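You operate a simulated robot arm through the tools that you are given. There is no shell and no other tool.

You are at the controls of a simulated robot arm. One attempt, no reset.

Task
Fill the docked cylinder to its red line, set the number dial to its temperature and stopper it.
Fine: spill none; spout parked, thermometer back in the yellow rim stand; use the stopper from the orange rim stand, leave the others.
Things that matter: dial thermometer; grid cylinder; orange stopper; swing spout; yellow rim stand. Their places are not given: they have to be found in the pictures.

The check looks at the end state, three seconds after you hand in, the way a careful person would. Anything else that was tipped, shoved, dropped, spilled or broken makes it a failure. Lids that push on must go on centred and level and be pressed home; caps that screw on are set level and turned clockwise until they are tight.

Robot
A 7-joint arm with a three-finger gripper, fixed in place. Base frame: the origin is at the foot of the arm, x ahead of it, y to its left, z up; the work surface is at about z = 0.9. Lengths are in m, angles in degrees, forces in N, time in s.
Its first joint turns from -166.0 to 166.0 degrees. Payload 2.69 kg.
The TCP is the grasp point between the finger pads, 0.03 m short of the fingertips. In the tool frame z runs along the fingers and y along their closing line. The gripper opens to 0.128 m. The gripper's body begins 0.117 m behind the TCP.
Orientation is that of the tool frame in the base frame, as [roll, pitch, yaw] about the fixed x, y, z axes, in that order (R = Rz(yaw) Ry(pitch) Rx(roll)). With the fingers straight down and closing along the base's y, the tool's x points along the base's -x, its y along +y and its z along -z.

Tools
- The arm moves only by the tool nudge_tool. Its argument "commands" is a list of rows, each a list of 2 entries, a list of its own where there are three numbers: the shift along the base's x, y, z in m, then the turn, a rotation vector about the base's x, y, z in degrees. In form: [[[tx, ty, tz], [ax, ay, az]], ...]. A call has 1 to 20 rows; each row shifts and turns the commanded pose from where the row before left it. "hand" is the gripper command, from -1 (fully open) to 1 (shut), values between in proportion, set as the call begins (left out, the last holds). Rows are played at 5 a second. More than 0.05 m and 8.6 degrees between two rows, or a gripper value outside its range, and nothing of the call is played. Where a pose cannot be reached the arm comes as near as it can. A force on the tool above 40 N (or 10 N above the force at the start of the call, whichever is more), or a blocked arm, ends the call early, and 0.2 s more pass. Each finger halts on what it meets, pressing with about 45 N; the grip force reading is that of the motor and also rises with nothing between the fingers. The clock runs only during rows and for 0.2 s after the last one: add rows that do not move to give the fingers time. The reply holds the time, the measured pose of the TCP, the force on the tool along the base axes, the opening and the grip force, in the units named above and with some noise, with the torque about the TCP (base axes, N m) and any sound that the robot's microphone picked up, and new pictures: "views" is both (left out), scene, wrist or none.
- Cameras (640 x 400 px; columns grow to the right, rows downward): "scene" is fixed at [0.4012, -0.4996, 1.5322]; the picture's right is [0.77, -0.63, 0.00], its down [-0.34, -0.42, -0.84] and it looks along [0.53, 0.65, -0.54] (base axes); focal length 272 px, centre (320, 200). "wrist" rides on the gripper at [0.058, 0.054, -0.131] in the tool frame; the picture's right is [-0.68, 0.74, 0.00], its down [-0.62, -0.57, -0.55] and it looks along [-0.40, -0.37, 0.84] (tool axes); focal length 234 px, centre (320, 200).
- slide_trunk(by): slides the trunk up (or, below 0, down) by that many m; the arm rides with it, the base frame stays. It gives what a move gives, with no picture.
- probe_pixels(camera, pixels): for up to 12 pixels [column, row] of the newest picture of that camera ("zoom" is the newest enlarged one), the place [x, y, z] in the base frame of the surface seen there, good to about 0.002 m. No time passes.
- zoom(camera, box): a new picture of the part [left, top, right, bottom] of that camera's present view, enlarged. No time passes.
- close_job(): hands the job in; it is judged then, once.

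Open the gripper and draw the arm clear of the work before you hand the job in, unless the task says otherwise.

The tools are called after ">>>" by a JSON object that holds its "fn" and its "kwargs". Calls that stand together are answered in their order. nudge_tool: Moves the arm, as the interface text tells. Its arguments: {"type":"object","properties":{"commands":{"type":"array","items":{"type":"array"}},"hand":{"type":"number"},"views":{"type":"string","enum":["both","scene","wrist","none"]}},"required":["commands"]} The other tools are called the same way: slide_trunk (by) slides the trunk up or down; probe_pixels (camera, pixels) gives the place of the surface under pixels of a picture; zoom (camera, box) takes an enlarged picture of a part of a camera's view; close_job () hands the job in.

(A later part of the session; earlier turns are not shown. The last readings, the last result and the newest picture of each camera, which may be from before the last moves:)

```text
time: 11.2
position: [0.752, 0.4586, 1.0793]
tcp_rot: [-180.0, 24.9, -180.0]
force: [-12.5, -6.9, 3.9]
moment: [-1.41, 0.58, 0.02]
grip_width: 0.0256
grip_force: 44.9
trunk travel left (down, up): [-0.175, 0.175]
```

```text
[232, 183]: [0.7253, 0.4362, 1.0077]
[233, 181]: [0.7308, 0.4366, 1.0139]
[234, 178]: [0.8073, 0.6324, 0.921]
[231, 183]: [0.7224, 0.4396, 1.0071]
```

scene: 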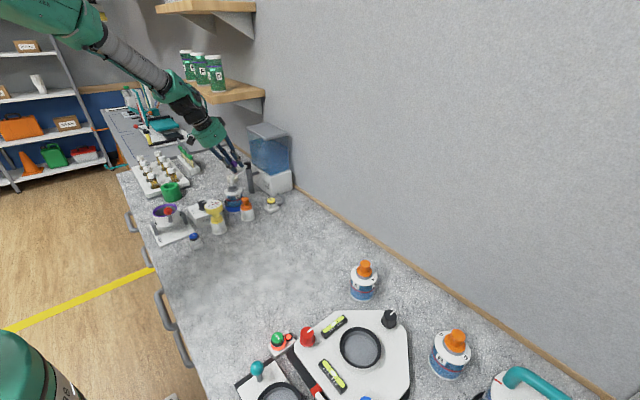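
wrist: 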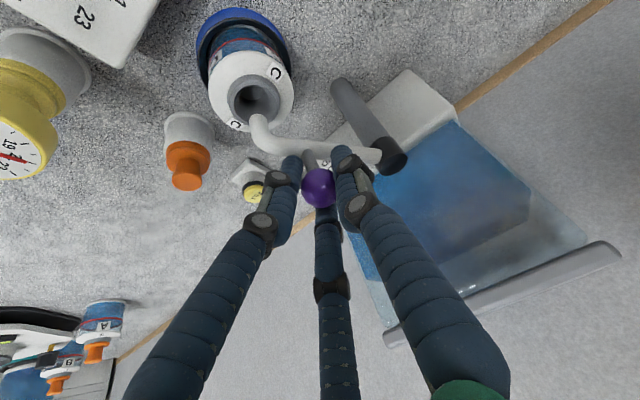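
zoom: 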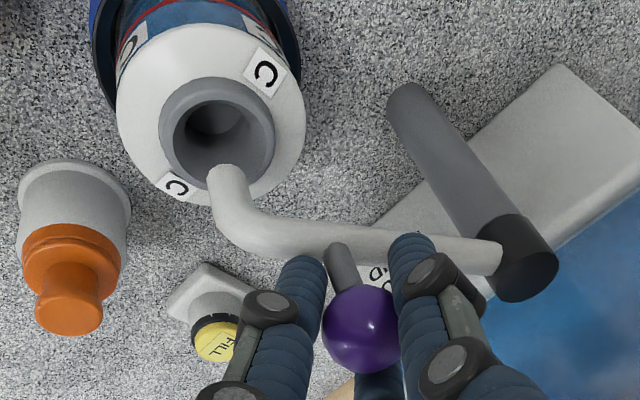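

Tip centre ≈ (0.728,0.443) vs neck centre ≈ (0.7245,0.445): about 2° left to swing. One small step more, then I recheck.

>>> {"fn": "nudge_tool", "kwargs": {"commands": [[[-0.0018, 0.0024, 0], [0, 0, 0]], [[0, 0, 0], [0, 0, 0]]]}}

>>> {"fn": "zoom", "kwargs": {"camera": "wrist", "box": [180, 40, 420, 220]}}

>>> {"fn": "probe_pixels", "kwargs": {"camera": "zoom", "pixels": [[220, 165], [222, 175], [230, 190], [160, 120], [275, 140], [215, 80], [210, 100]]}}

```text
time: 11.8
position: [0.7515, 0.4593, 1.0792]
tcp_rot: [-180.0, 25.0, 180.0]
force: [-9.8, -9.5, 1.8]
moment: [-1.7, 0.45, 0.08]
grip_width: 0.0258
grip_force: 45.0
trunk travel left (down, up): [-0.175, 0.175]
```

scene: 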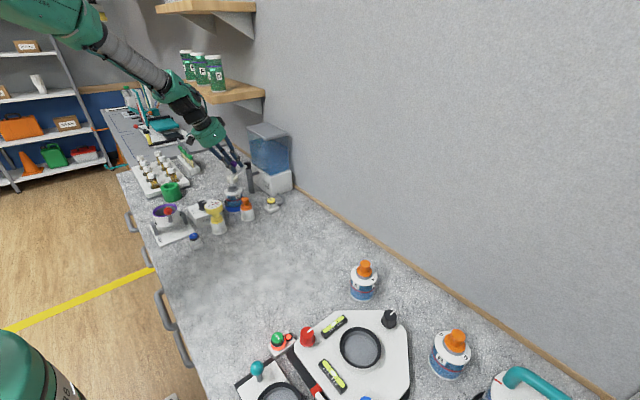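
wrist: 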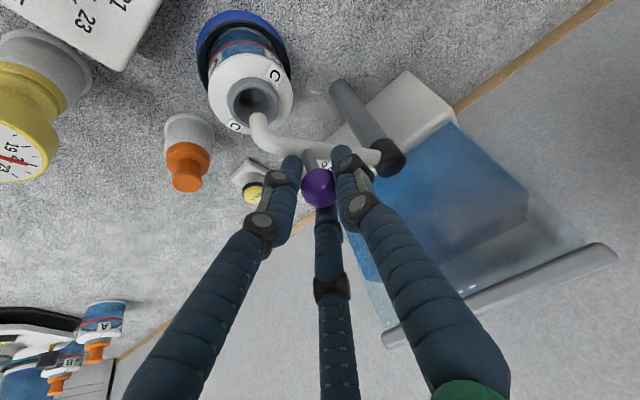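

```text
2.22 times, centred on (300, 130) of wrist
```

zoom: 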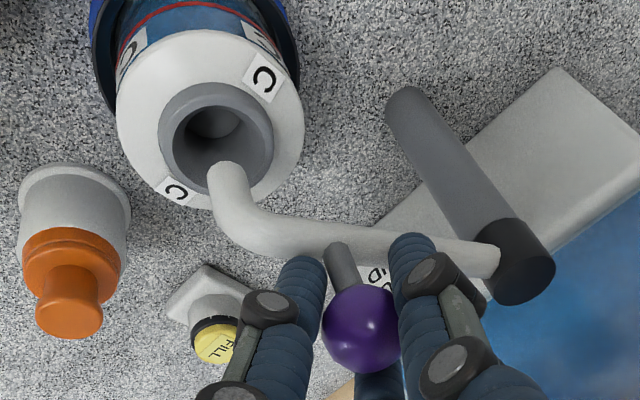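

```text
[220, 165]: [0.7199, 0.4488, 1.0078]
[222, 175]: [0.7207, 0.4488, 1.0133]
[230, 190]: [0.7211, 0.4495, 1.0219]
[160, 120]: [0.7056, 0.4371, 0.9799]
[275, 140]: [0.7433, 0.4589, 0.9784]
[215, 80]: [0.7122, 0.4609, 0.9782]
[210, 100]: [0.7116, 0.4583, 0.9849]
```

Tip is centred over the neck to ~2 mm and the force rise suggests a stop. I open and back out along the tool axis.

>>> {"fn": "nudge_tool", "kwargs": {"commands": [[[0, 0, 0], [0, 0, 0]], [[0, 0, 0], [0, 0, 0]]], "hand": 0.22, "views": "none"}}

>>> {"fn": "nudge_tool", "kwargs": {"commands": [[[-0.017, 0, 0.036], [0, 0, 0]], [[-0.017, 0, 0.036], [0, 0, 0]], [[-0.017, 0, 0.036], [0, 0, 0]], [[0, 0, 0], [0, 0, 0]]], "hand": 0.22}}

>>> {"fn": "zoom", "kwargs": {"camera": "wrist", "box": [200, 40, 400, 180]}}

>>> {"fn": "zoom", "kwargs": {"camera": "scene", "box": [210, 150, 290, 210]}}

```text
time: 12.4
position: [0.7527, 0.4615, 1.0805]
tcp_rot: [179.8, 25.1, 180.0]
force: [-0.8, -1.1, 4.8]
moment: [-0.1, 0.11, -0.04]
grip_width: 0.0514
grip_force: 0.1
trunk travel left (down, up): [-0.175, 0.175]
```

```text
time: 13.4
position: [0.7005, 0.4608, 1.1856]
tcp_rot: [180.0, 25.0, 179.9]
force: [-0.3, -1.1, -0.4]
moment: [0.01, -0.02, -0.02]
grip_width: 0.05
grip_force: 0.1
trunk travel left (down, up): [-0.175, 0.175]
```

scene: 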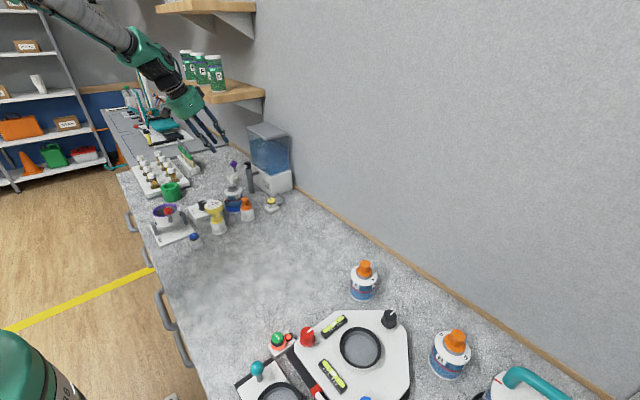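
wrist: 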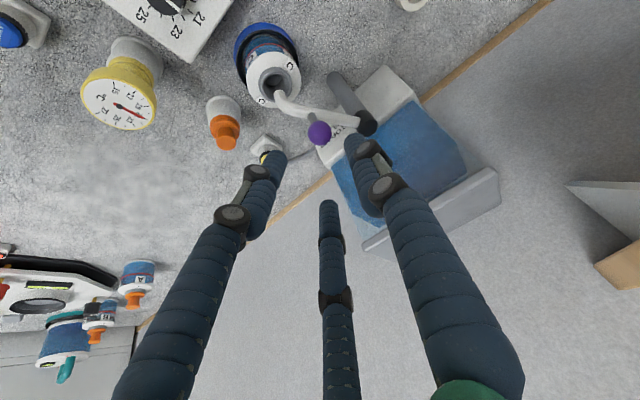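

```text
2.86 times, centred on (300, 110) of wrist
```

zoom: 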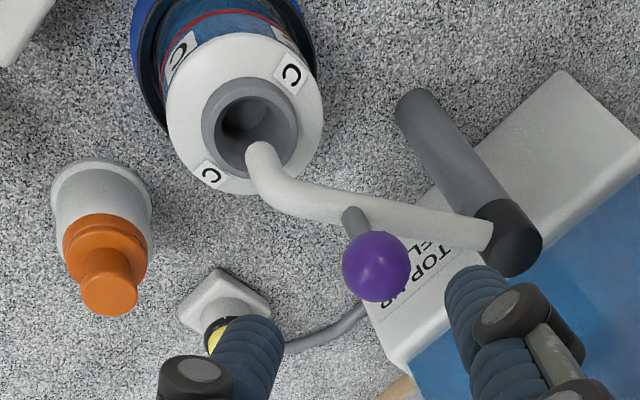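

```text
6.67 times, centred on (250, 180) of scene
```

zoom: 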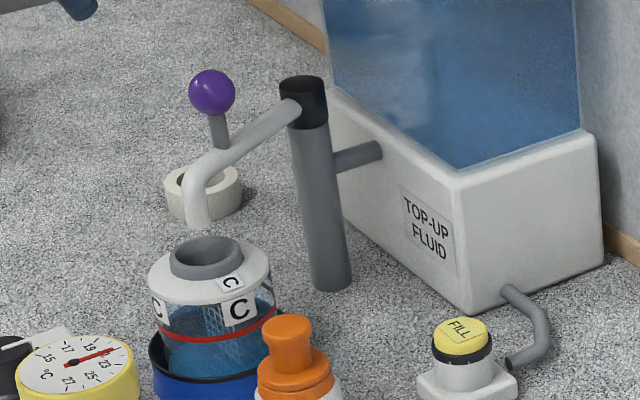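

Released; the spout stays. I verify the tip position with probes from both cameras.

>>> {"fn": "probe_pixels", "kwargs": {"camera": "zoom", "pixels": [[197, 215], [187, 215], [207, 215], [197, 200], [205, 240], [170, 265], [240, 262], [205, 280]]}}

>>> {"fn": "probe_pixels", "kwargs": {"camera": "wrist", "pixels": [[280, 94], [282, 98], [279, 90], [284, 102], [256, 85], [296, 72], [262, 65], [290, 70], [264, 100]]}}

```text
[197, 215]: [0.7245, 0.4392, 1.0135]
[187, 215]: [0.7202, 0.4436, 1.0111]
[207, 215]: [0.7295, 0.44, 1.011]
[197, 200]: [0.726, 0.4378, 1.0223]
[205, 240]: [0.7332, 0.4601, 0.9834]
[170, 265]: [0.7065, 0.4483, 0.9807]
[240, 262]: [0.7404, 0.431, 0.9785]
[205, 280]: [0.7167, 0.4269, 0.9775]
```

```text
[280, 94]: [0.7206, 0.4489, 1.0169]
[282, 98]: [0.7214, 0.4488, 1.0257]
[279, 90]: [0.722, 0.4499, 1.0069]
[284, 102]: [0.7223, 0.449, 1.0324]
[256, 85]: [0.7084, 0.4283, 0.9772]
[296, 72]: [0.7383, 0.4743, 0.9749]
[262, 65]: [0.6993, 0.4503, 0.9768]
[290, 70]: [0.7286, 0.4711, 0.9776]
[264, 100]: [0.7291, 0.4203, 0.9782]
```

The spout tip is at about (0.727,0.446), over the neck. Now I go upright and move above the FILL button (0.822,0.329,0.9495) with fingers closed.

>>> {"fn": "nudge_tool", "kwargs": {"commands": [[[0.0243, -0.0264, -0.003], [0, 6.25, 0]], [[0.0243, -0.0264, -0.01], [0, 6.25, 0]], [[0.0243, -0.0264, -0.02], [0, 6.25, 0]], [[0.0243, -0.0264, -0.025], [0, 6.25, 0]], [[0.0243, -0.0262, -0.028], [0, 0, 0]], [[0, 0, 0], [0, 0, 0]]], "hand": 1}}

>>> {"fn": "zoom", "kwargs": {"camera": "wrist", "box": [220, 60, 420, 200]}}

>>> {"fn": "zoom", "kwargs": {"camera": "scene", "box": [210, 120, 310, 215]}}

```text
time: 14.8
position: [0.8249, 0.3285, 1.1007]
tcp_rot: [-179.9, 0.0, 180.0]
force: [-0.4, -0.7, -0.7]
moment: [0.04, 0.08, 0.01]
grip_width: 0.0021
grip_force: 31.4
trunk travel left (down, up): [-0.175, 0.175]
```

scene: 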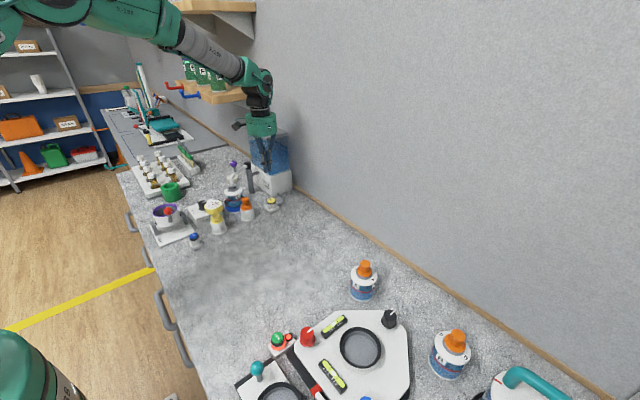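
wrist: 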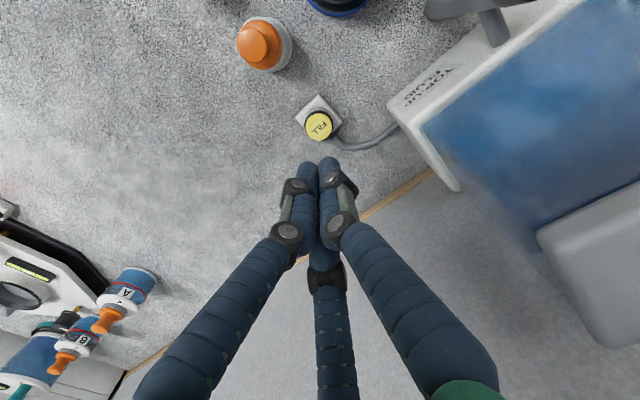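

```text
2.86 times, centred on (320, 130) of wrist
```

zoom: 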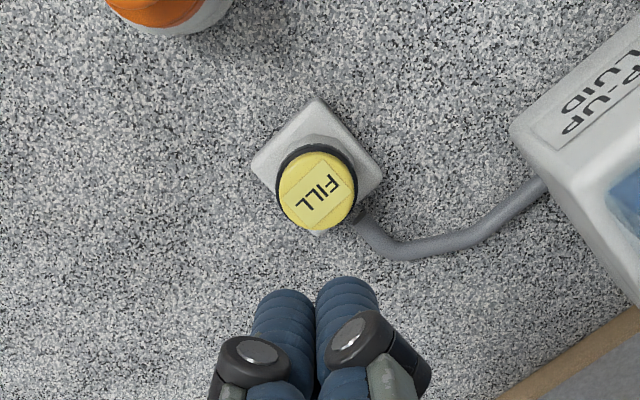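

```text
4.21 times, centred on (260, 168) of scene
```

zoom: 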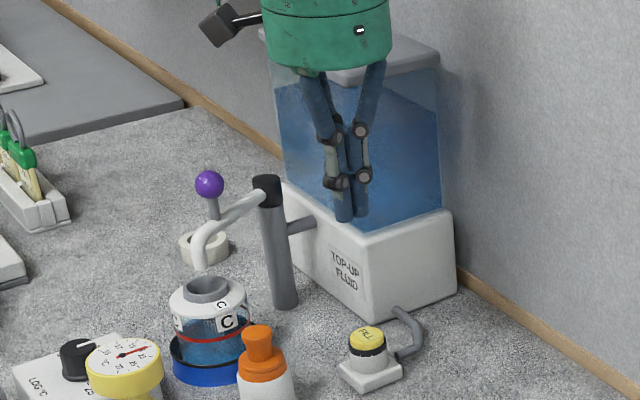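

Aligned above FILL. I lower to just above the button (tips ~0.96) with an x correction of -3 mm.

>>> {"fn": "nudge_tool", "kwargs": {"commands": [[[-0.003, 0, -0.04], [0, 0, 0]], [[0, 0, -0.04], [0, 0, 0]], [[0, 0, -0.026], [0, 0, 0]], [[0, 0, 0], [0, 0, 0]]]}}

>>> {"fn": "zoom", "kwargs": {"camera": "scene", "box": [210, 130, 300, 215]}}

>>> {"fn": "zoom", "kwargs": {"camera": "wrist", "box": [240, 120, 400, 240]}}

```text
time: 15.8
position: [0.8204, 0.3276, 0.9949]
tcp_rot: [179.9, 0.0, -180.0]
force: [0.2, -0.4, -0.2]
moment: [-0.02, 0.03, 0.02]
grip_width: 0.0023
grip_force: 31.0
trunk travel left (down, up): [-0.175, 0.175]
```

scene: 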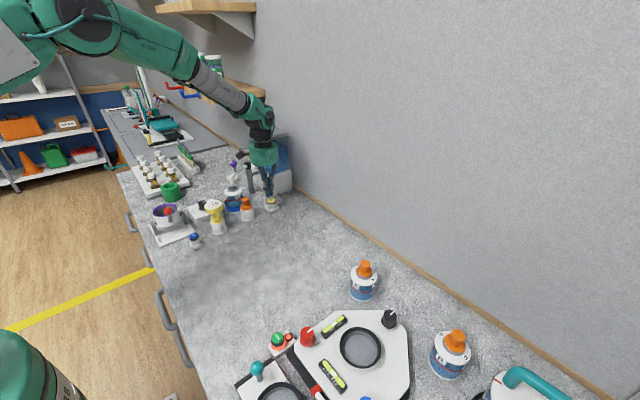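
wrist: 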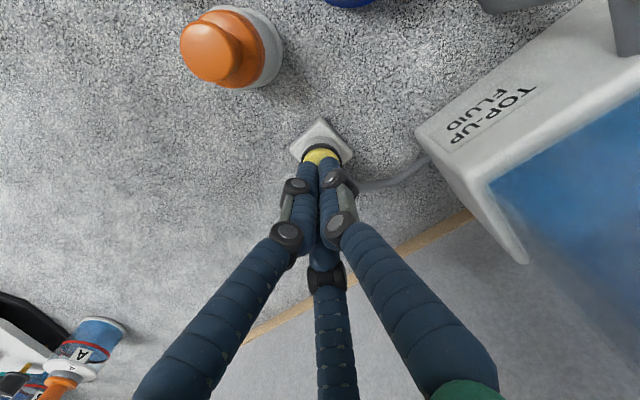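

```text
4.71 times, centred on (255, 172) of scene
```

zoom: 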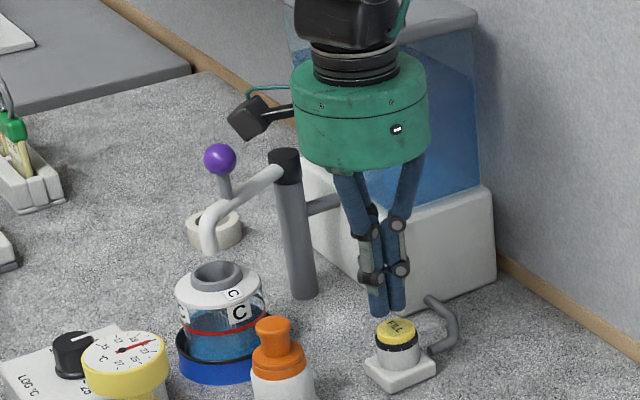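

```text
3.33 times, centred on (320, 180) of wrist
```

zoom: 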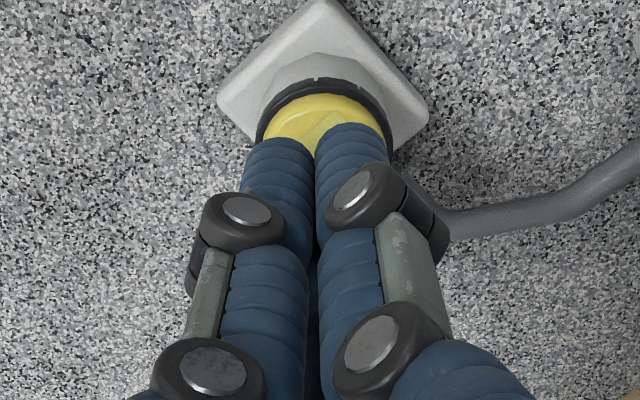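

Tips are ~1.5 cm above the button. I do a brief test press: down to just below its top face and back up in the same call.

>>> {"fn": "nudge_tool", "kwargs": {"commands": [[[0.001, 0.001, -0.012], [0, 0, 0]], [[0, 0, -0.006], [0, 0, 0]], [[0, 0, 0.018], [0, 0, 0]]], "views": "scene"}}

>>> {"fn": "zoom", "kwargs": {"camera": "scene", "box": [225, 178, 249, 208]}}

>>> {"fn": "probe_pixels", "kwargs": {"camera": "zoom", "pixels": [[225, 245], [230, 265], [235, 285], [250, 260], [370, 250], [220, 255], [240, 275]]}}

```text
time: 16.6
position: [0.8201, 0.3306, 0.9949]
tcp_rot: [180.0, 0.0, 179.9]
force: [-0.7, -0.2, 0.2]
moment: [0.0, 0.02, 0.02]
grip_width: 0.0022
grip_force: 31.7
trunk travel left (down, up): [-0.175, 0.175]
```

scene: 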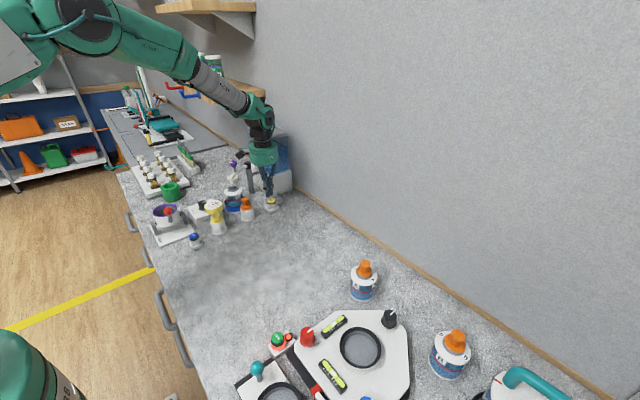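

```text
13.33 times, centred on (237, 193) of scene
```

zoom: 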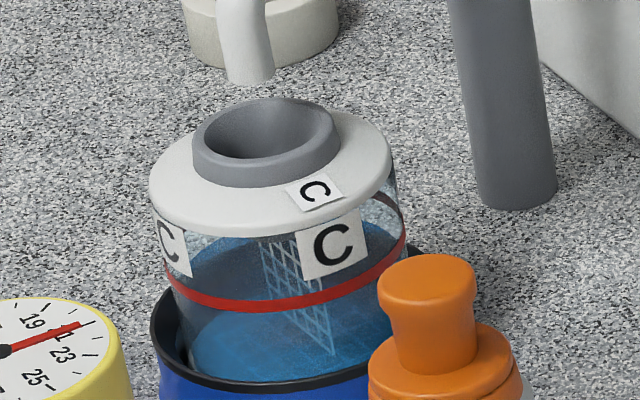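

```text
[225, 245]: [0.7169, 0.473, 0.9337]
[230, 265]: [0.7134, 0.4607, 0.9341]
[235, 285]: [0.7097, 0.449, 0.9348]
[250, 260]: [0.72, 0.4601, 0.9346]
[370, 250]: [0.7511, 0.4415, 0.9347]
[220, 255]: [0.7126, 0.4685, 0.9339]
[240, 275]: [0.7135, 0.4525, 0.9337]
```

Level unchanged (0.934), so the button was not pressed far enough. I press a bit deeper and stop there to read the force.

>>> {"fn": "nudge_tool", "kwargs": {"commands": [[[0.001, -0.001, -0.012], [0, 0, 0]], [[0, 0, -0.006], [0, 0, 0]], [[0, 0, 0], [0, 0, 0]]]}}

>>> {"fn": "zoom", "kwargs": {"camera": "scene", "box": [225, 150, 305, 215]}}

```text
time: 17.4
position: [0.8222, 0.3291, 0.9773]
tcp_rot: [179.9, 0.1, -180.0]
force: [-0.3, 0.5, -0.2]
moment: [0.01, 0.03, 0.0]
grip_width: 0.002
grip_force: 31.7
trunk travel left (down, up): [-0.175, 0.175]
```

scene: 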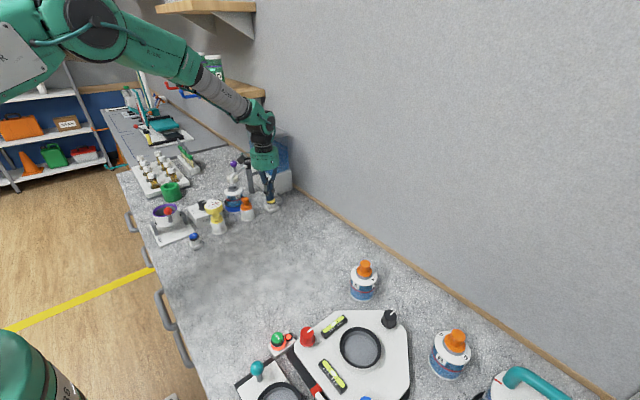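
wrist: 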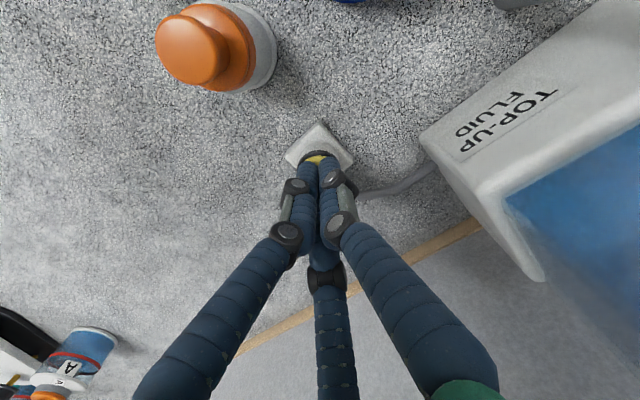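

```text
6.15 times, centred on (265, 182) of scene
```

zoom: 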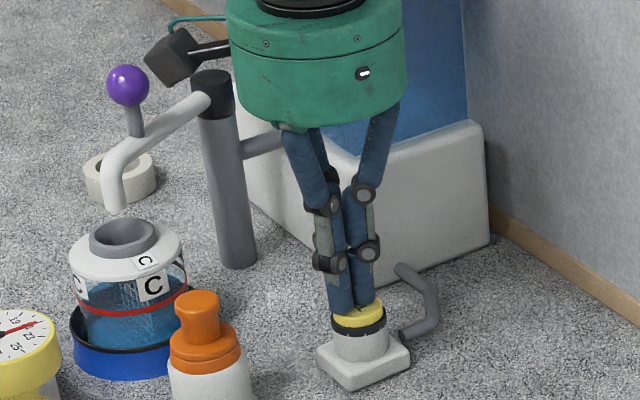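

No force yet at z=0.9773. I descend in 2 mm steps and stop when force appears.

>>> {"fn": "nudge_tool", "kwargs": {"commands": [[[0, 0, -0.002], [0, 0, 0]], [[0, 0, 0], [0, 0, 0]]], "views": "none"}}

>>> {"fn": "zoom", "kwargs": {"camera": "scene", "box": [225, 150, 305, 215]}}

```text
time: 18.0
position: [0.8206, 0.3287, 0.9758]
tcp_rot: [179.9, -0.1, 180.0]
force: [0.0, -0.4, 0.7]
moment: [0.01, -0.01, 0.02]
grip_width: 0.0022
grip_force: 31.8
trunk travel left (down, up): [-0.175, 0.175]
```

```text
6.15 times, centred on (265, 182) of scene
```

zoom: 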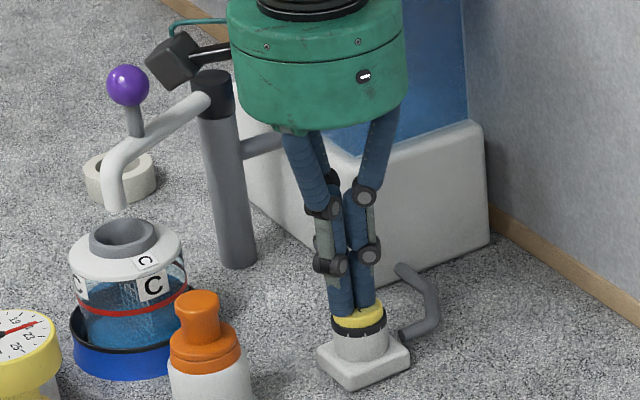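

Still no contact force. Another 2 mm.

>>> {"fn": "nudge_tool", "kwargs": {"commands": [[[0, 0, -0.002], [0, 0, 0]], [[0, 0, 0], [0, 0, 0]]], "views": "none"}}

>>> {"fn": "zoom", "kwargs": {"camera": "scene", "box": [225, 150, 305, 215]}}

```text
time: 18.6
position: [0.8225, 0.3293, 0.9735]
tcp_rot: [-180.0, 0.0, -180.0]
force: [-0.6, -0.4, 1.8]
moment: [-0.02, -0.02, -0.05]
grip_width: 0.0023
grip_force: 31.4
trunk travel left (down, up): [-0.175, 0.175]
```

```text
6.15 times, centred on (265, 182) of scene
```

zoom: 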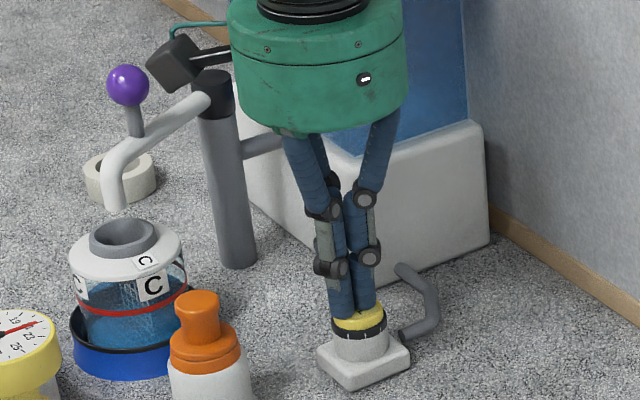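

Force now 1.8 N — contact begins. I go 1.5 mm further and look for a stream or a sound.

>>> {"fn": "nudge_tool", "kwargs": {"commands": [[[0, 0, -0.0015], [0, 0, 0]]], "views": "none"}}

>>> {"fn": "zoom", "kwargs": {"camera": "scene", "box": [225, 150, 305, 215]}}

```text
time: 19.0
position: [0.8217, 0.3291, 0.9723]
tcp_rot: [179.9, 0.2, -180.0]
force: [1.9, -0.1, 2.2]
moment: [-0.01, -0.05, 0.03]
grip_width: 0.0062
grip_force: 31.6
trunk travel left (down, up): [-0.175, 0.175]
heard: click
```

```text
6.15 times, centred on (265, 182) of scene
```

zoom: 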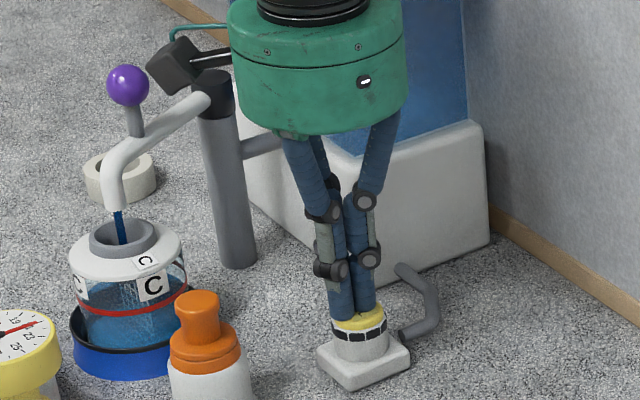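

A click, and a blue stream runs from the spout into the neck at zoom (120,225). I measure the level now, then hold for short intervals.

>>> {"fn": "zoom", "kwargs": {"camera": "scene", "box": [225, 178, 249, 208]}}

>>> {"fn": "probe_pixels", "kwargs": {"camera": "zoom", "pixels": [[225, 245], [230, 265], [235, 285], [220, 255], [240, 275], [225, 275], [350, 285], [220, 290], [300, 300], [200, 297]]}}

```text
13.33 times, centred on (237, 193) of scene
```

zoom: 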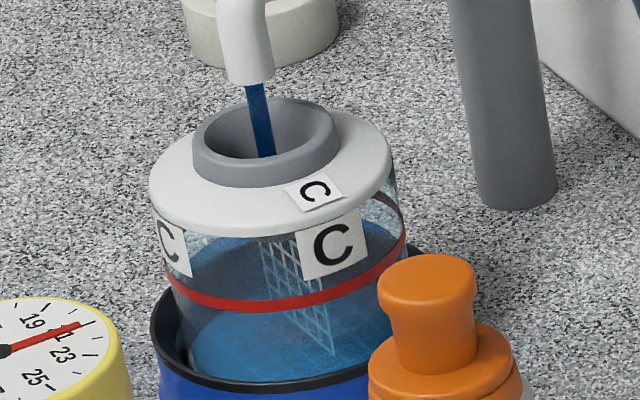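

```text
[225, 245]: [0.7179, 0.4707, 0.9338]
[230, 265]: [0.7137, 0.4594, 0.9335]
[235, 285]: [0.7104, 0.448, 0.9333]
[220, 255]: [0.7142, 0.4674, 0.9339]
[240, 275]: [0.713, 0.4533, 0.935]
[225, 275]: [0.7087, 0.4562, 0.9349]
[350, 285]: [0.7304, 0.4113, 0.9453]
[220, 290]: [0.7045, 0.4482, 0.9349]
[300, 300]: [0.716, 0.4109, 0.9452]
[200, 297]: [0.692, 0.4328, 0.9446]
```

Level 0.934, ring 0.945. Hold one row (0.4 s) and measure again.

>>> {"fn": "nudge_tool", "kwargs": {"commands": [[[0, 0, 0], [0, 0, 0]]], "views": "none"}}

>>> {"fn": "zoom", "kwargs": {"camera": "scene", "box": [225, 178, 249, 208]}}

>>> {"fn": "probe_pixels", "kwargs": {"camera": "zoom", "pixels": [[225, 245], [230, 265], [235, 285], [220, 255], [240, 275], [225, 275], [220, 290]]}}

```text
time: 19.4
position: [0.8213, 0.33, 0.9714]
tcp_rot: [-180.0, 0.0, 180.0]
force: [0.5, -1.0, 2.7]
moment: [0.0, 0.01, 0.0]
grip_width: 0.006
grip_force: 31.6
trunk travel left (down, up): [-0.175, 0.175]
```

```text
13.33 times, centred on (237, 193) of scene
```

zoom: 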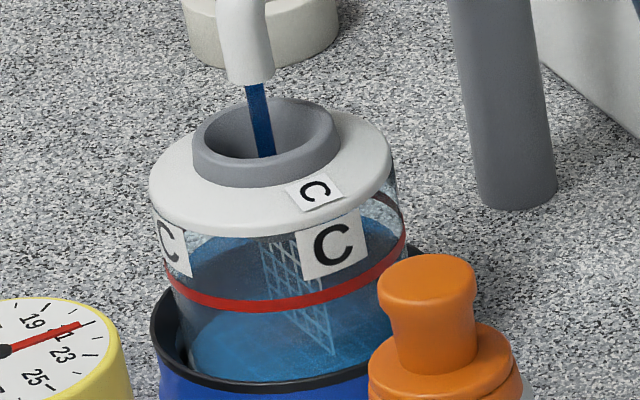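

```text
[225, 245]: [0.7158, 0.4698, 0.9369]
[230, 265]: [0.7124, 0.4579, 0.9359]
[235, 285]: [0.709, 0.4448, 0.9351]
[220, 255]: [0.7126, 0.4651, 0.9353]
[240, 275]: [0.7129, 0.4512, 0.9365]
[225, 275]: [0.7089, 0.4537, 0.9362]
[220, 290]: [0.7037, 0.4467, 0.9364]
```

Level ≈0.936, rising about 4.5 mm/s. I release briefly to learn whether flow stops on release.

>>> {"fn": "nudge_tool", "kwargs": {"commands": [[[0, 0, 0.006], [0, 0, 0]]], "views": "none"}}

>>> {"fn": "zoom", "kwargs": {"camera": "scene", "box": [225, 178, 249, 208]}}

>>> {"fn": "probe_pixels", "kwargs": {"camera": "zoom", "pixels": [[225, 245], [230, 265], [235, 285], [220, 255], [240, 275], [225, 275], [220, 290]]}}

```text
time: 19.8
position: [0.8219, 0.3298, 0.977]
tcp_rot: [-180.0, 0.0, -179.9]
force: [-0.6, 0.4, 0.0]
moment: [0.0, 0.03, 0.01]
grip_width: 0.002
grip_force: 31.5
trunk travel left (down, up): [-0.175, 0.175]
```

```text
13.33 times, centred on (237, 193) of scene
```

zoom: 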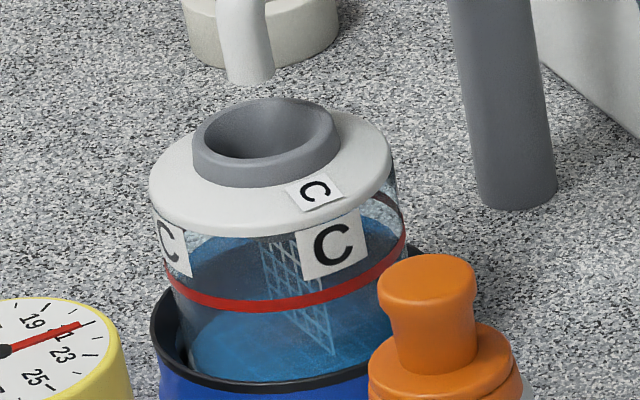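

```text
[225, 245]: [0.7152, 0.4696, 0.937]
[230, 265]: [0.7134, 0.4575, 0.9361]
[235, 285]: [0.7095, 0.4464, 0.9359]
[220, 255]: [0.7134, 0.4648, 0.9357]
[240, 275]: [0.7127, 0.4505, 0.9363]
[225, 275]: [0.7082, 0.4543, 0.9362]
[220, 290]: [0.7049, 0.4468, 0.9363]
```

Flow stops on release; level 0.936. I press again with three hold rows (~0.8 s, ~+3.7 mm) and measure.

>>> {"fn": "nudge_tool", "kwargs": {"commands": [[[0, 0, -0.0062], [0, 0, 0]], [[0, 0, 0], [0, 0, 0]], [[0, 0, 0], [0, 0, 0]], [[0, 0, 0], [0, 0, 0]]], "views": "none"}}

>>> {"fn": "zoom", "kwargs": {"camera": "scene", "box": [225, 178, 249, 208]}}

>>> {"fn": "probe_pixels", "kwargs": {"camera": "zoom", "pixels": [[225, 245], [230, 265], [235, 285], [220, 255], [240, 275], [225, 275], [220, 290]]}}

```text
time: 20.8
position: [0.8214, 0.3292, 0.9728]
tcp_rot: [180.0, 0.0, 179.9]
force: [-0.6, 0.7, 2.4]
moment: [-0.01, -0.03, 0.01]
grip_width: 0.006
grip_force: 32.0
trunk travel left (down, up): [-0.175, 0.175]
heard: click
```

```text
13.33 times, centred on (237, 193) of scene
```

zoom: 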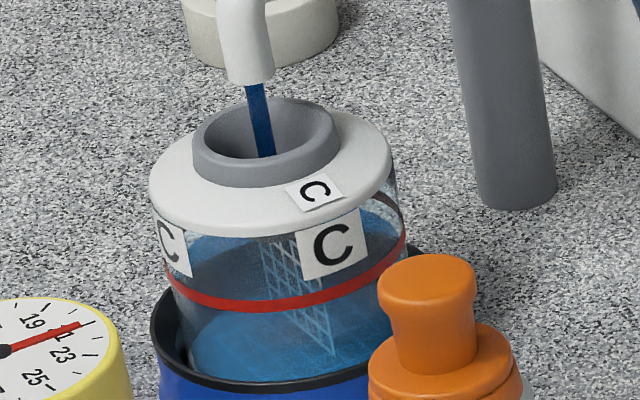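

```text
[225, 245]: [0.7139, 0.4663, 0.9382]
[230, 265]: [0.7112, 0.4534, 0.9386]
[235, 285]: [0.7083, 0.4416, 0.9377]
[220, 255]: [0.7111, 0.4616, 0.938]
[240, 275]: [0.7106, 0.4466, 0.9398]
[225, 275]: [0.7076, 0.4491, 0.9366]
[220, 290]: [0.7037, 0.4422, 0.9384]
```

Level ≈0.938 and rising. Hold four more rows (1.0 s) and measure.

>>> {"fn": "nudge_tool", "kwargs": {"commands": [[[0, 0, 0], [0, 0, 0]], [[0, 0, 0], [0, 0, 0]], [[0, 0, 0], [0, 0, 0]], [[0, 0, 0], [0, 0, 0]]], "views": "none"}}

>>> {"fn": "zoom", "kwargs": {"camera": "scene", "box": [225, 178, 249, 208]}}

>>> {"fn": "probe_pixels", "kwargs": {"camera": "zoom", "pixels": [[225, 245], [230, 265], [235, 285], [220, 255], [240, 275], [225, 275], [220, 290], [370, 255]]}}

```text
time: 21.8
position: [0.8218, 0.329, 0.9727]
tcp_rot: [-180.0, 0.0, 180.0]
force: [1.0, 0.8, 2.0]
moment: [-0.01, -0.03, 0.0]
grip_width: 0.006
grip_force: 31.4
trunk travel left (down, up): [-0.175, 0.175]
```

```text
13.33 times, centred on (237, 193) of scene
```

zoom: 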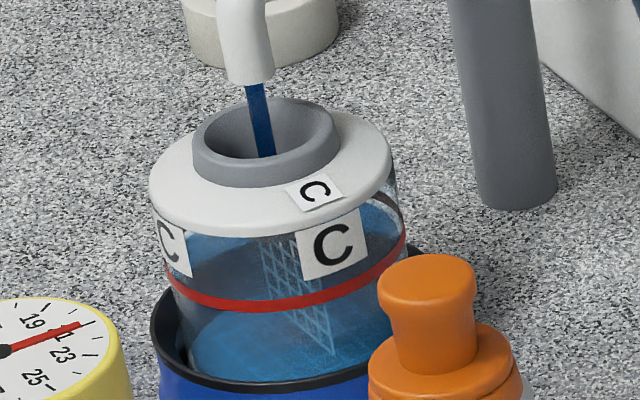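

```text
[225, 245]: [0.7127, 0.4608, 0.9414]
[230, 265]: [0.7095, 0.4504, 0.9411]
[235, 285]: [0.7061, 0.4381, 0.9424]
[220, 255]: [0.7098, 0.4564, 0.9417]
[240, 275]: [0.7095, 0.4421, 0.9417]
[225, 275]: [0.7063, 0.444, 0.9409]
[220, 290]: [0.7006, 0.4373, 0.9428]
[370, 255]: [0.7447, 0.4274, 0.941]
```

Level ≈0.9416, rate ≈3.4 mm/s, target 0.9452. Hold two rows (0.6 s) then measure.

>>> {"fn": "nudge_tool", "kwargs": {"commands": [[[0, 0, 0], [0, 0, 0]], [[0, 0, 0], [0, 0, 0]]], "views": "none"}}

>>> {"fn": "zoom", "kwargs": {"camera": "scene", "box": [225, 178, 249, 208]}}

>>> {"fn": "probe_pixels", "kwargs": {"camera": "zoom", "pixels": [[225, 245], [230, 265], [235, 285], [220, 255], [240, 275], [225, 275], [370, 255], [200, 297], [250, 303], [290, 302], [330, 293], [380, 265]]}}

```text
time: 22.4
position: [0.8214, 0.3287, 0.9713]
tcp_rot: [180.0, -0.1, 180.0]
force: [0.1, -0.6, 2.6]
moment: [-0.02, -0.05, 0.04]
grip_width: 0.0059
grip_force: 32.0
trunk travel left (down, up): [-0.175, 0.175]
```

```text
13.33 times, centred on (237, 193) of scene
```

zoom: 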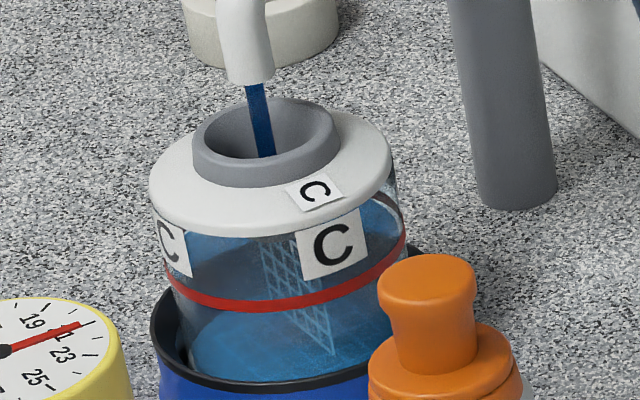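

```text
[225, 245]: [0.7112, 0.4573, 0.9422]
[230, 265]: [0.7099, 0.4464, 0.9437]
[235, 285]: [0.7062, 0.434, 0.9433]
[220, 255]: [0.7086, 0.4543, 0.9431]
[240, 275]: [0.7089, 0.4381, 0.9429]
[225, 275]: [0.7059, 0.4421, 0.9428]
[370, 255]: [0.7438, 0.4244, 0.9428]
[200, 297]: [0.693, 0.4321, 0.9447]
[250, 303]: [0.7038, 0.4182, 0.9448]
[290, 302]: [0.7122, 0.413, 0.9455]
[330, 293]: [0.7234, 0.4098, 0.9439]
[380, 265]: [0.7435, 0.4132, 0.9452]
```

Level ≈0.943, ring centre ≈0.9448. One more hold row (0.4 s), then check before releasing.

>>> {"fn": "nudge_tool", "kwargs": {"commands": [[[0, 0, 0], [0, 0, 0]]], "views": "none"}}

>>> {"fn": "zoom", "kwargs": {"camera": "scene", "box": [225, 178, 249, 208]}}

>>> {"fn": "probe_pixels", "kwargs": {"camera": "zoom", "pixels": [[225, 245], [230, 265], [235, 280], [220, 255], [240, 275], [225, 275], [370, 255], [215, 265], [245, 255], [360, 260], [240, 245], [230, 255]]}}

```text
time: 22.8
position: [0.8222, 0.3292, 0.9707]
tcp_rot: [-180.0, 0.0, 180.0]
force: [0.8, -0.8, 3.2]
moment: [-0.05, 0.0, -0.01]
grip_width: 0.0061
grip_force: 31.7
trunk travel left (down, up): [-0.175, 0.175]
```

```text
13.33 times, centred on (237, 193) of scene
```

zoom: 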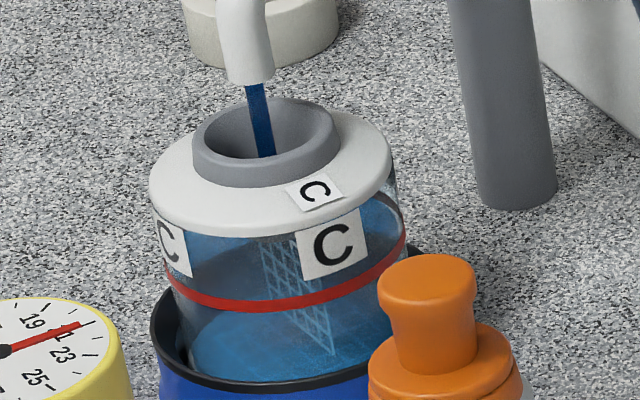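

```text
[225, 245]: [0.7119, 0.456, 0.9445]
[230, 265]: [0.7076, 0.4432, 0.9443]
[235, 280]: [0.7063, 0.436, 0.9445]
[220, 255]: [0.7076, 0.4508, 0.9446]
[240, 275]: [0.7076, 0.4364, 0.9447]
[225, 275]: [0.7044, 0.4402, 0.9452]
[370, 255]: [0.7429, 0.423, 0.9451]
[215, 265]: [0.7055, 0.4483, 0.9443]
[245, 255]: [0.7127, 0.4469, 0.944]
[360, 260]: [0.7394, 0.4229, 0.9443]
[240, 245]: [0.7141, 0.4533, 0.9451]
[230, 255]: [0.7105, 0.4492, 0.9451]
```

Level ≈0.9446, at the ring. I lift off the button now.

>>> {"fn": "nudge_tool", "kwargs": {"commands": [[[0, 0, 0.02], [0, 0, 0]], [[0, 0, 0.04], [0, 0, 0]], [[0, 0, 0.045], [0, 0, 0]], [[0, 0, 0.045], [0, 0, 0]]], "hand": 1, "views": "both"}}

>>> {"fn": "zoom", "kwargs": {"camera": "scene", "box": [225, 178, 249, 208]}}

>>> {"fn": "probe_pixels", "kwargs": {"camera": "zoom", "pixels": [[225, 245], [230, 265], [220, 255], [240, 275], [225, 275], [370, 255], [215, 265], [245, 255], [250, 303], [290, 302], [330, 293], [210, 299]]}}

```text
time: 23.8
position: [0.8219, 0.3287, 1.1204]
tcp_rot: [180.0, -0.1, 180.0]
force: [0.5, -0.6, 0.5]
moment: [-0.03, 0.0, 0.02]
grip_width: 0.002
grip_force: 31.6
trunk travel left (down, up): [-0.175, 0.175]
```

scene: 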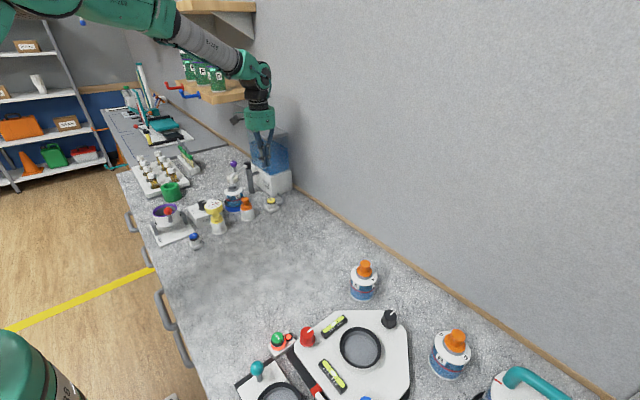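
wrist: 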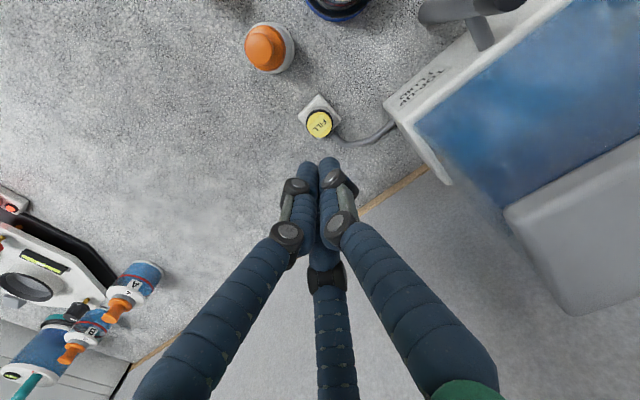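

```text
13.33 times, centred on (237, 193) of scene
```

zoom: 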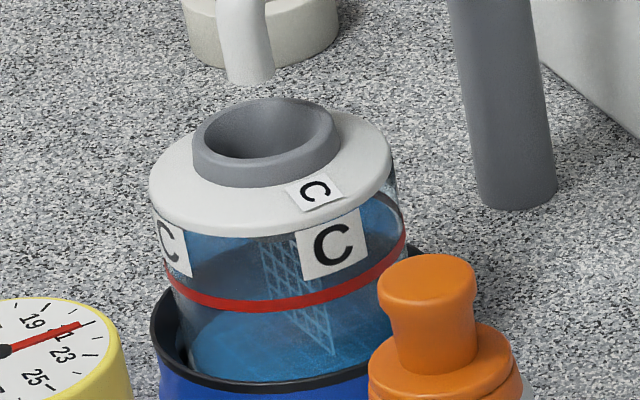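

```text
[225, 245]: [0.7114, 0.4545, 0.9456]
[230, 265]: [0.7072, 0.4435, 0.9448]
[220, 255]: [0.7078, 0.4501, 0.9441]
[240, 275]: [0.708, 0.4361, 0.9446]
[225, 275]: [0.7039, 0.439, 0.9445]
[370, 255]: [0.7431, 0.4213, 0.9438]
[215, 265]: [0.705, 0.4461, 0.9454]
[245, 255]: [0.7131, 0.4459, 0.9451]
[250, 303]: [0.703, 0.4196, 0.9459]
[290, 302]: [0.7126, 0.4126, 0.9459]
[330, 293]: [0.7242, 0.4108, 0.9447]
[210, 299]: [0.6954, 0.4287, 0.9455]
```

Flow stopped with the level at ≈0.9448 versus the ring ≈0.9452. Now I return to the spout knob with the tilted tool, to pre-grasp above it.

>>> {"fn": "nudge_tool", "kwargs": {"commands": [[[-0.0204, 0.0263, 0.02], [0, -6.25, 0]], [[-0.0204, 0.0263, 0.02], [0, -6.25, 0]], [[-0.0204, 0.0263, 0.01], [0, -6.25, 0]], [[-0.0204, 0.0263, 0], [0, -6.25, 0]], [[-0.0204, 0.0263, 0], [0, 0, 0]], [[0, 0, 0], [0, 0, 0]]], "hand": 0.22}}

>>> {"fn": "zoom", "kwargs": {"camera": "wrist", "box": [240, 60, 400, 180]}}

```text
time: 25.2
position: [0.7182, 0.4601, 1.1724]
tcp_rot: [180.0, 25.0, 179.9]
force: [-0.3, 1.6, 0.4]
moment: [-0.04, -0.05, -0.02]
grip_width: 0.0501
grip_force: 0.2
trunk travel left (down, up): [-0.175, 0.175]
```

scene: 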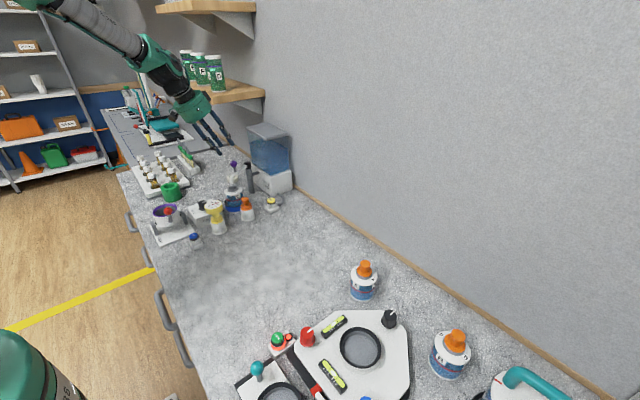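
wrist: 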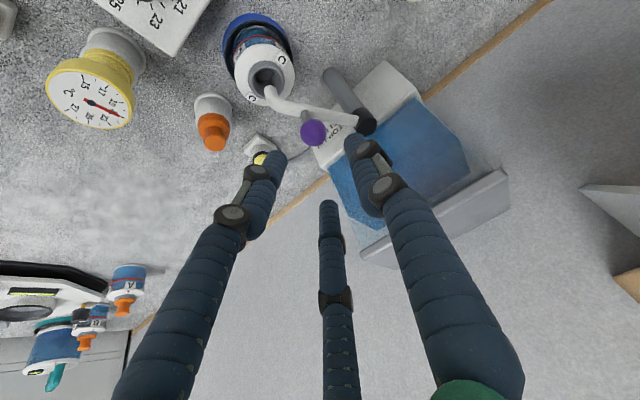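

```text
3.33 times, centred on (320, 120) of wrist
```

zoom: 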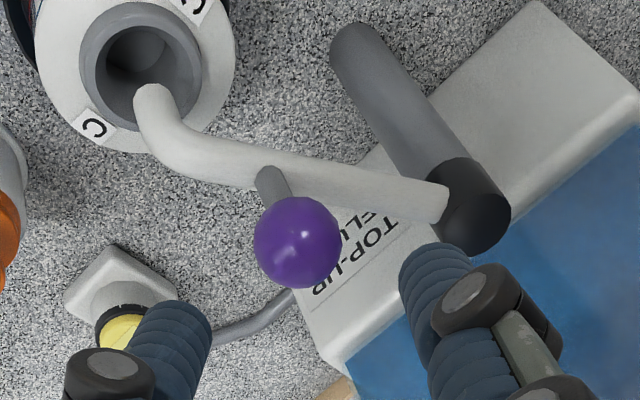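

I probe the knob (zoom (298,242)) to get its present centre.

>>> {"fn": "probe_pixels", "kwargs": {"camera": "zoom", "pixels": [[298, 242], [275, 242], [320, 242], [298, 220], [298, 265], [350, 190], [420, 200], [490, 215], [470, 180], [440, 235]]}}

```text
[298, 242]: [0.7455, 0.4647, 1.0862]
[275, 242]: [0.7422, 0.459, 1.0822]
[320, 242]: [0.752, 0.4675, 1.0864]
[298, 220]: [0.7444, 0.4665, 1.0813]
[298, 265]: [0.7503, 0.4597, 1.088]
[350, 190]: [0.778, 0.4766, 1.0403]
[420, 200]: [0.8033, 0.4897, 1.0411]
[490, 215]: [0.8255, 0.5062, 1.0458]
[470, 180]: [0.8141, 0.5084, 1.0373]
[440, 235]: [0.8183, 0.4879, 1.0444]
```

Knob centre ≈ (0.7536,0.4618,1.0754). I move down onto it and grip lightly.

>>> {"fn": "nudge_tool", "kwargs": {"commands": [[[0.008, 0.0014, -0.027], [0, 0, 0]], [[0.013, 0, -0.031], [0, 0, 0]], [[0.0135, 0, -0.0345], [0, 0, 0]], [[0, 0, 0], [0, 0, 0]]], "hand": 0.22}}

>>> {"fn": "nudge_tool", "kwargs": {"commands": [[[0, 0, 0], [0, 0, 0]], [[0, 0, 0], [0, 0, 0]], [[0, 0, 0], [0, 0, 0]]], "hand": 0.62}}

```text
time: 26.2
position: [0.7533, 0.4608, 1.0821]
tcp_rot: [179.9, 25.1, 179.9]
force: [-2.5, -6.6, 15.7]
moment: [-0.5, 0.39, 0.01]
grip_width: 0.0513
grip_force: 0.1
trunk travel left (down, up): [-0.175, 0.175]
```

scene: 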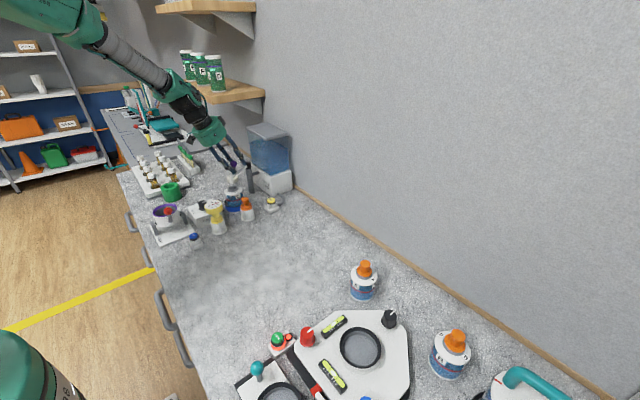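
wrist: 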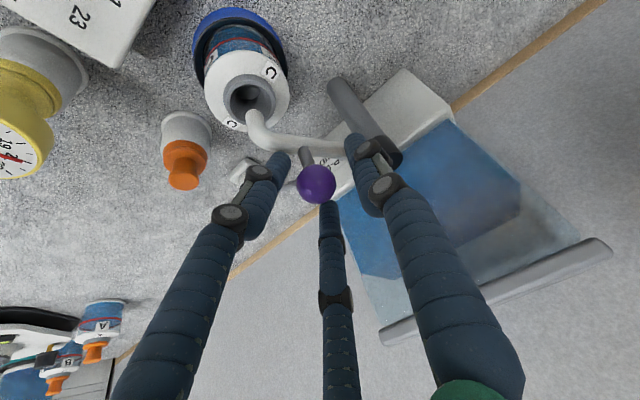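

```text
time: 27.0
position: [0.7543, 0.4601, 1.0789]
tcp_rot: [-180.0, 25.0, -180.0]
force: [-2.0, -12.5, 2.3]
moment: [-0.44, 0.15, 0.01]
grip_width: 0.0292
grip_force: 3.6
trunk travel left (down, up): [-0.175, 0.175]
```

scene: 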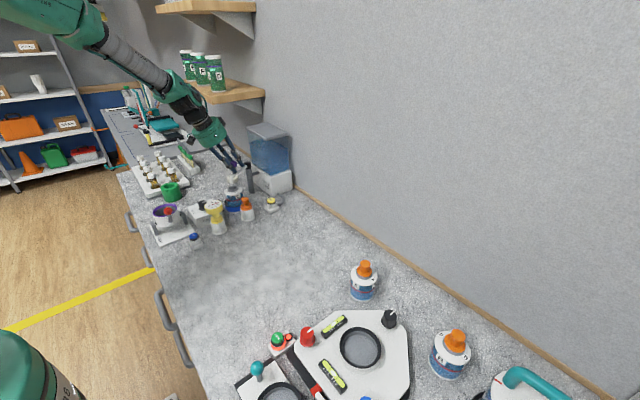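
wrist: 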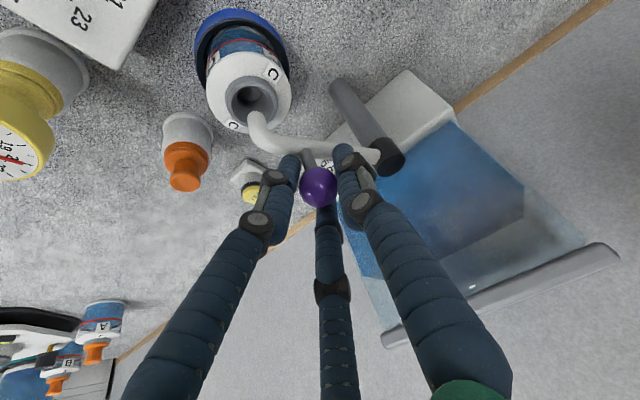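

Knob is held (width 0.029) with a 12 N sideways load. I start the swing back along the reverse arc, four steps, checking forces.

>>> {"fn": "nudge_tool", "kwargs": {"commands": [[[0.0018, -0.0024, 0.001], [0, 0, 0]], [[0.0045, -0.0068, 0], [0, 0, 0]], [[0.0053, -0.0068, 0], [0, 0, 0]], [[0.0061, -0.0062, 0], [0, 0, 0]]], "hand": 0.64}}

>>> {"fn": "zoom", "kwargs": {"camera": "scene", "box": [210, 140, 290, 210]}}

```text
time: 28.0
position: [0.7705, 0.4373, 1.0784]
tcp_rot: [-179.8, 24.9, 179.9]
force: [-12.3, -14.7, -7.5]
moment: [-0.64, 0.59, 0.04]
grip_width: 0.0267
grip_force: 45.1
trunk travel left (down, up): [-0.175, 0.175]
```

scene: 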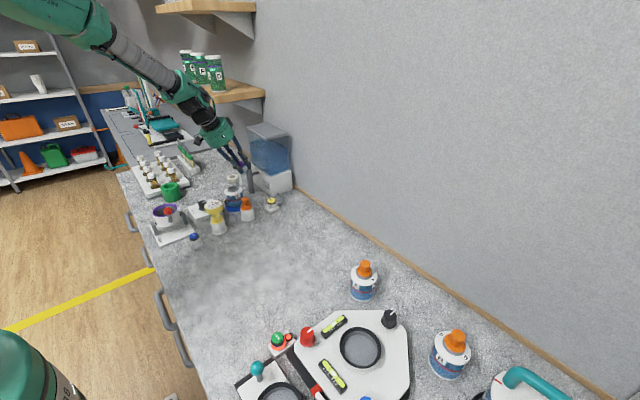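
wrist: 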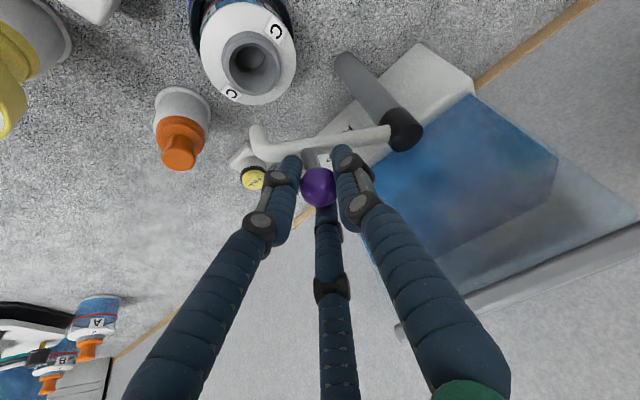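

```text
5.71 times, centred on (250, 175) of scene
```

zoom: 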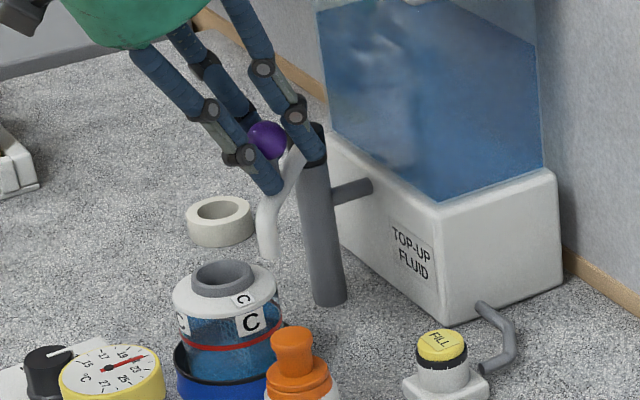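

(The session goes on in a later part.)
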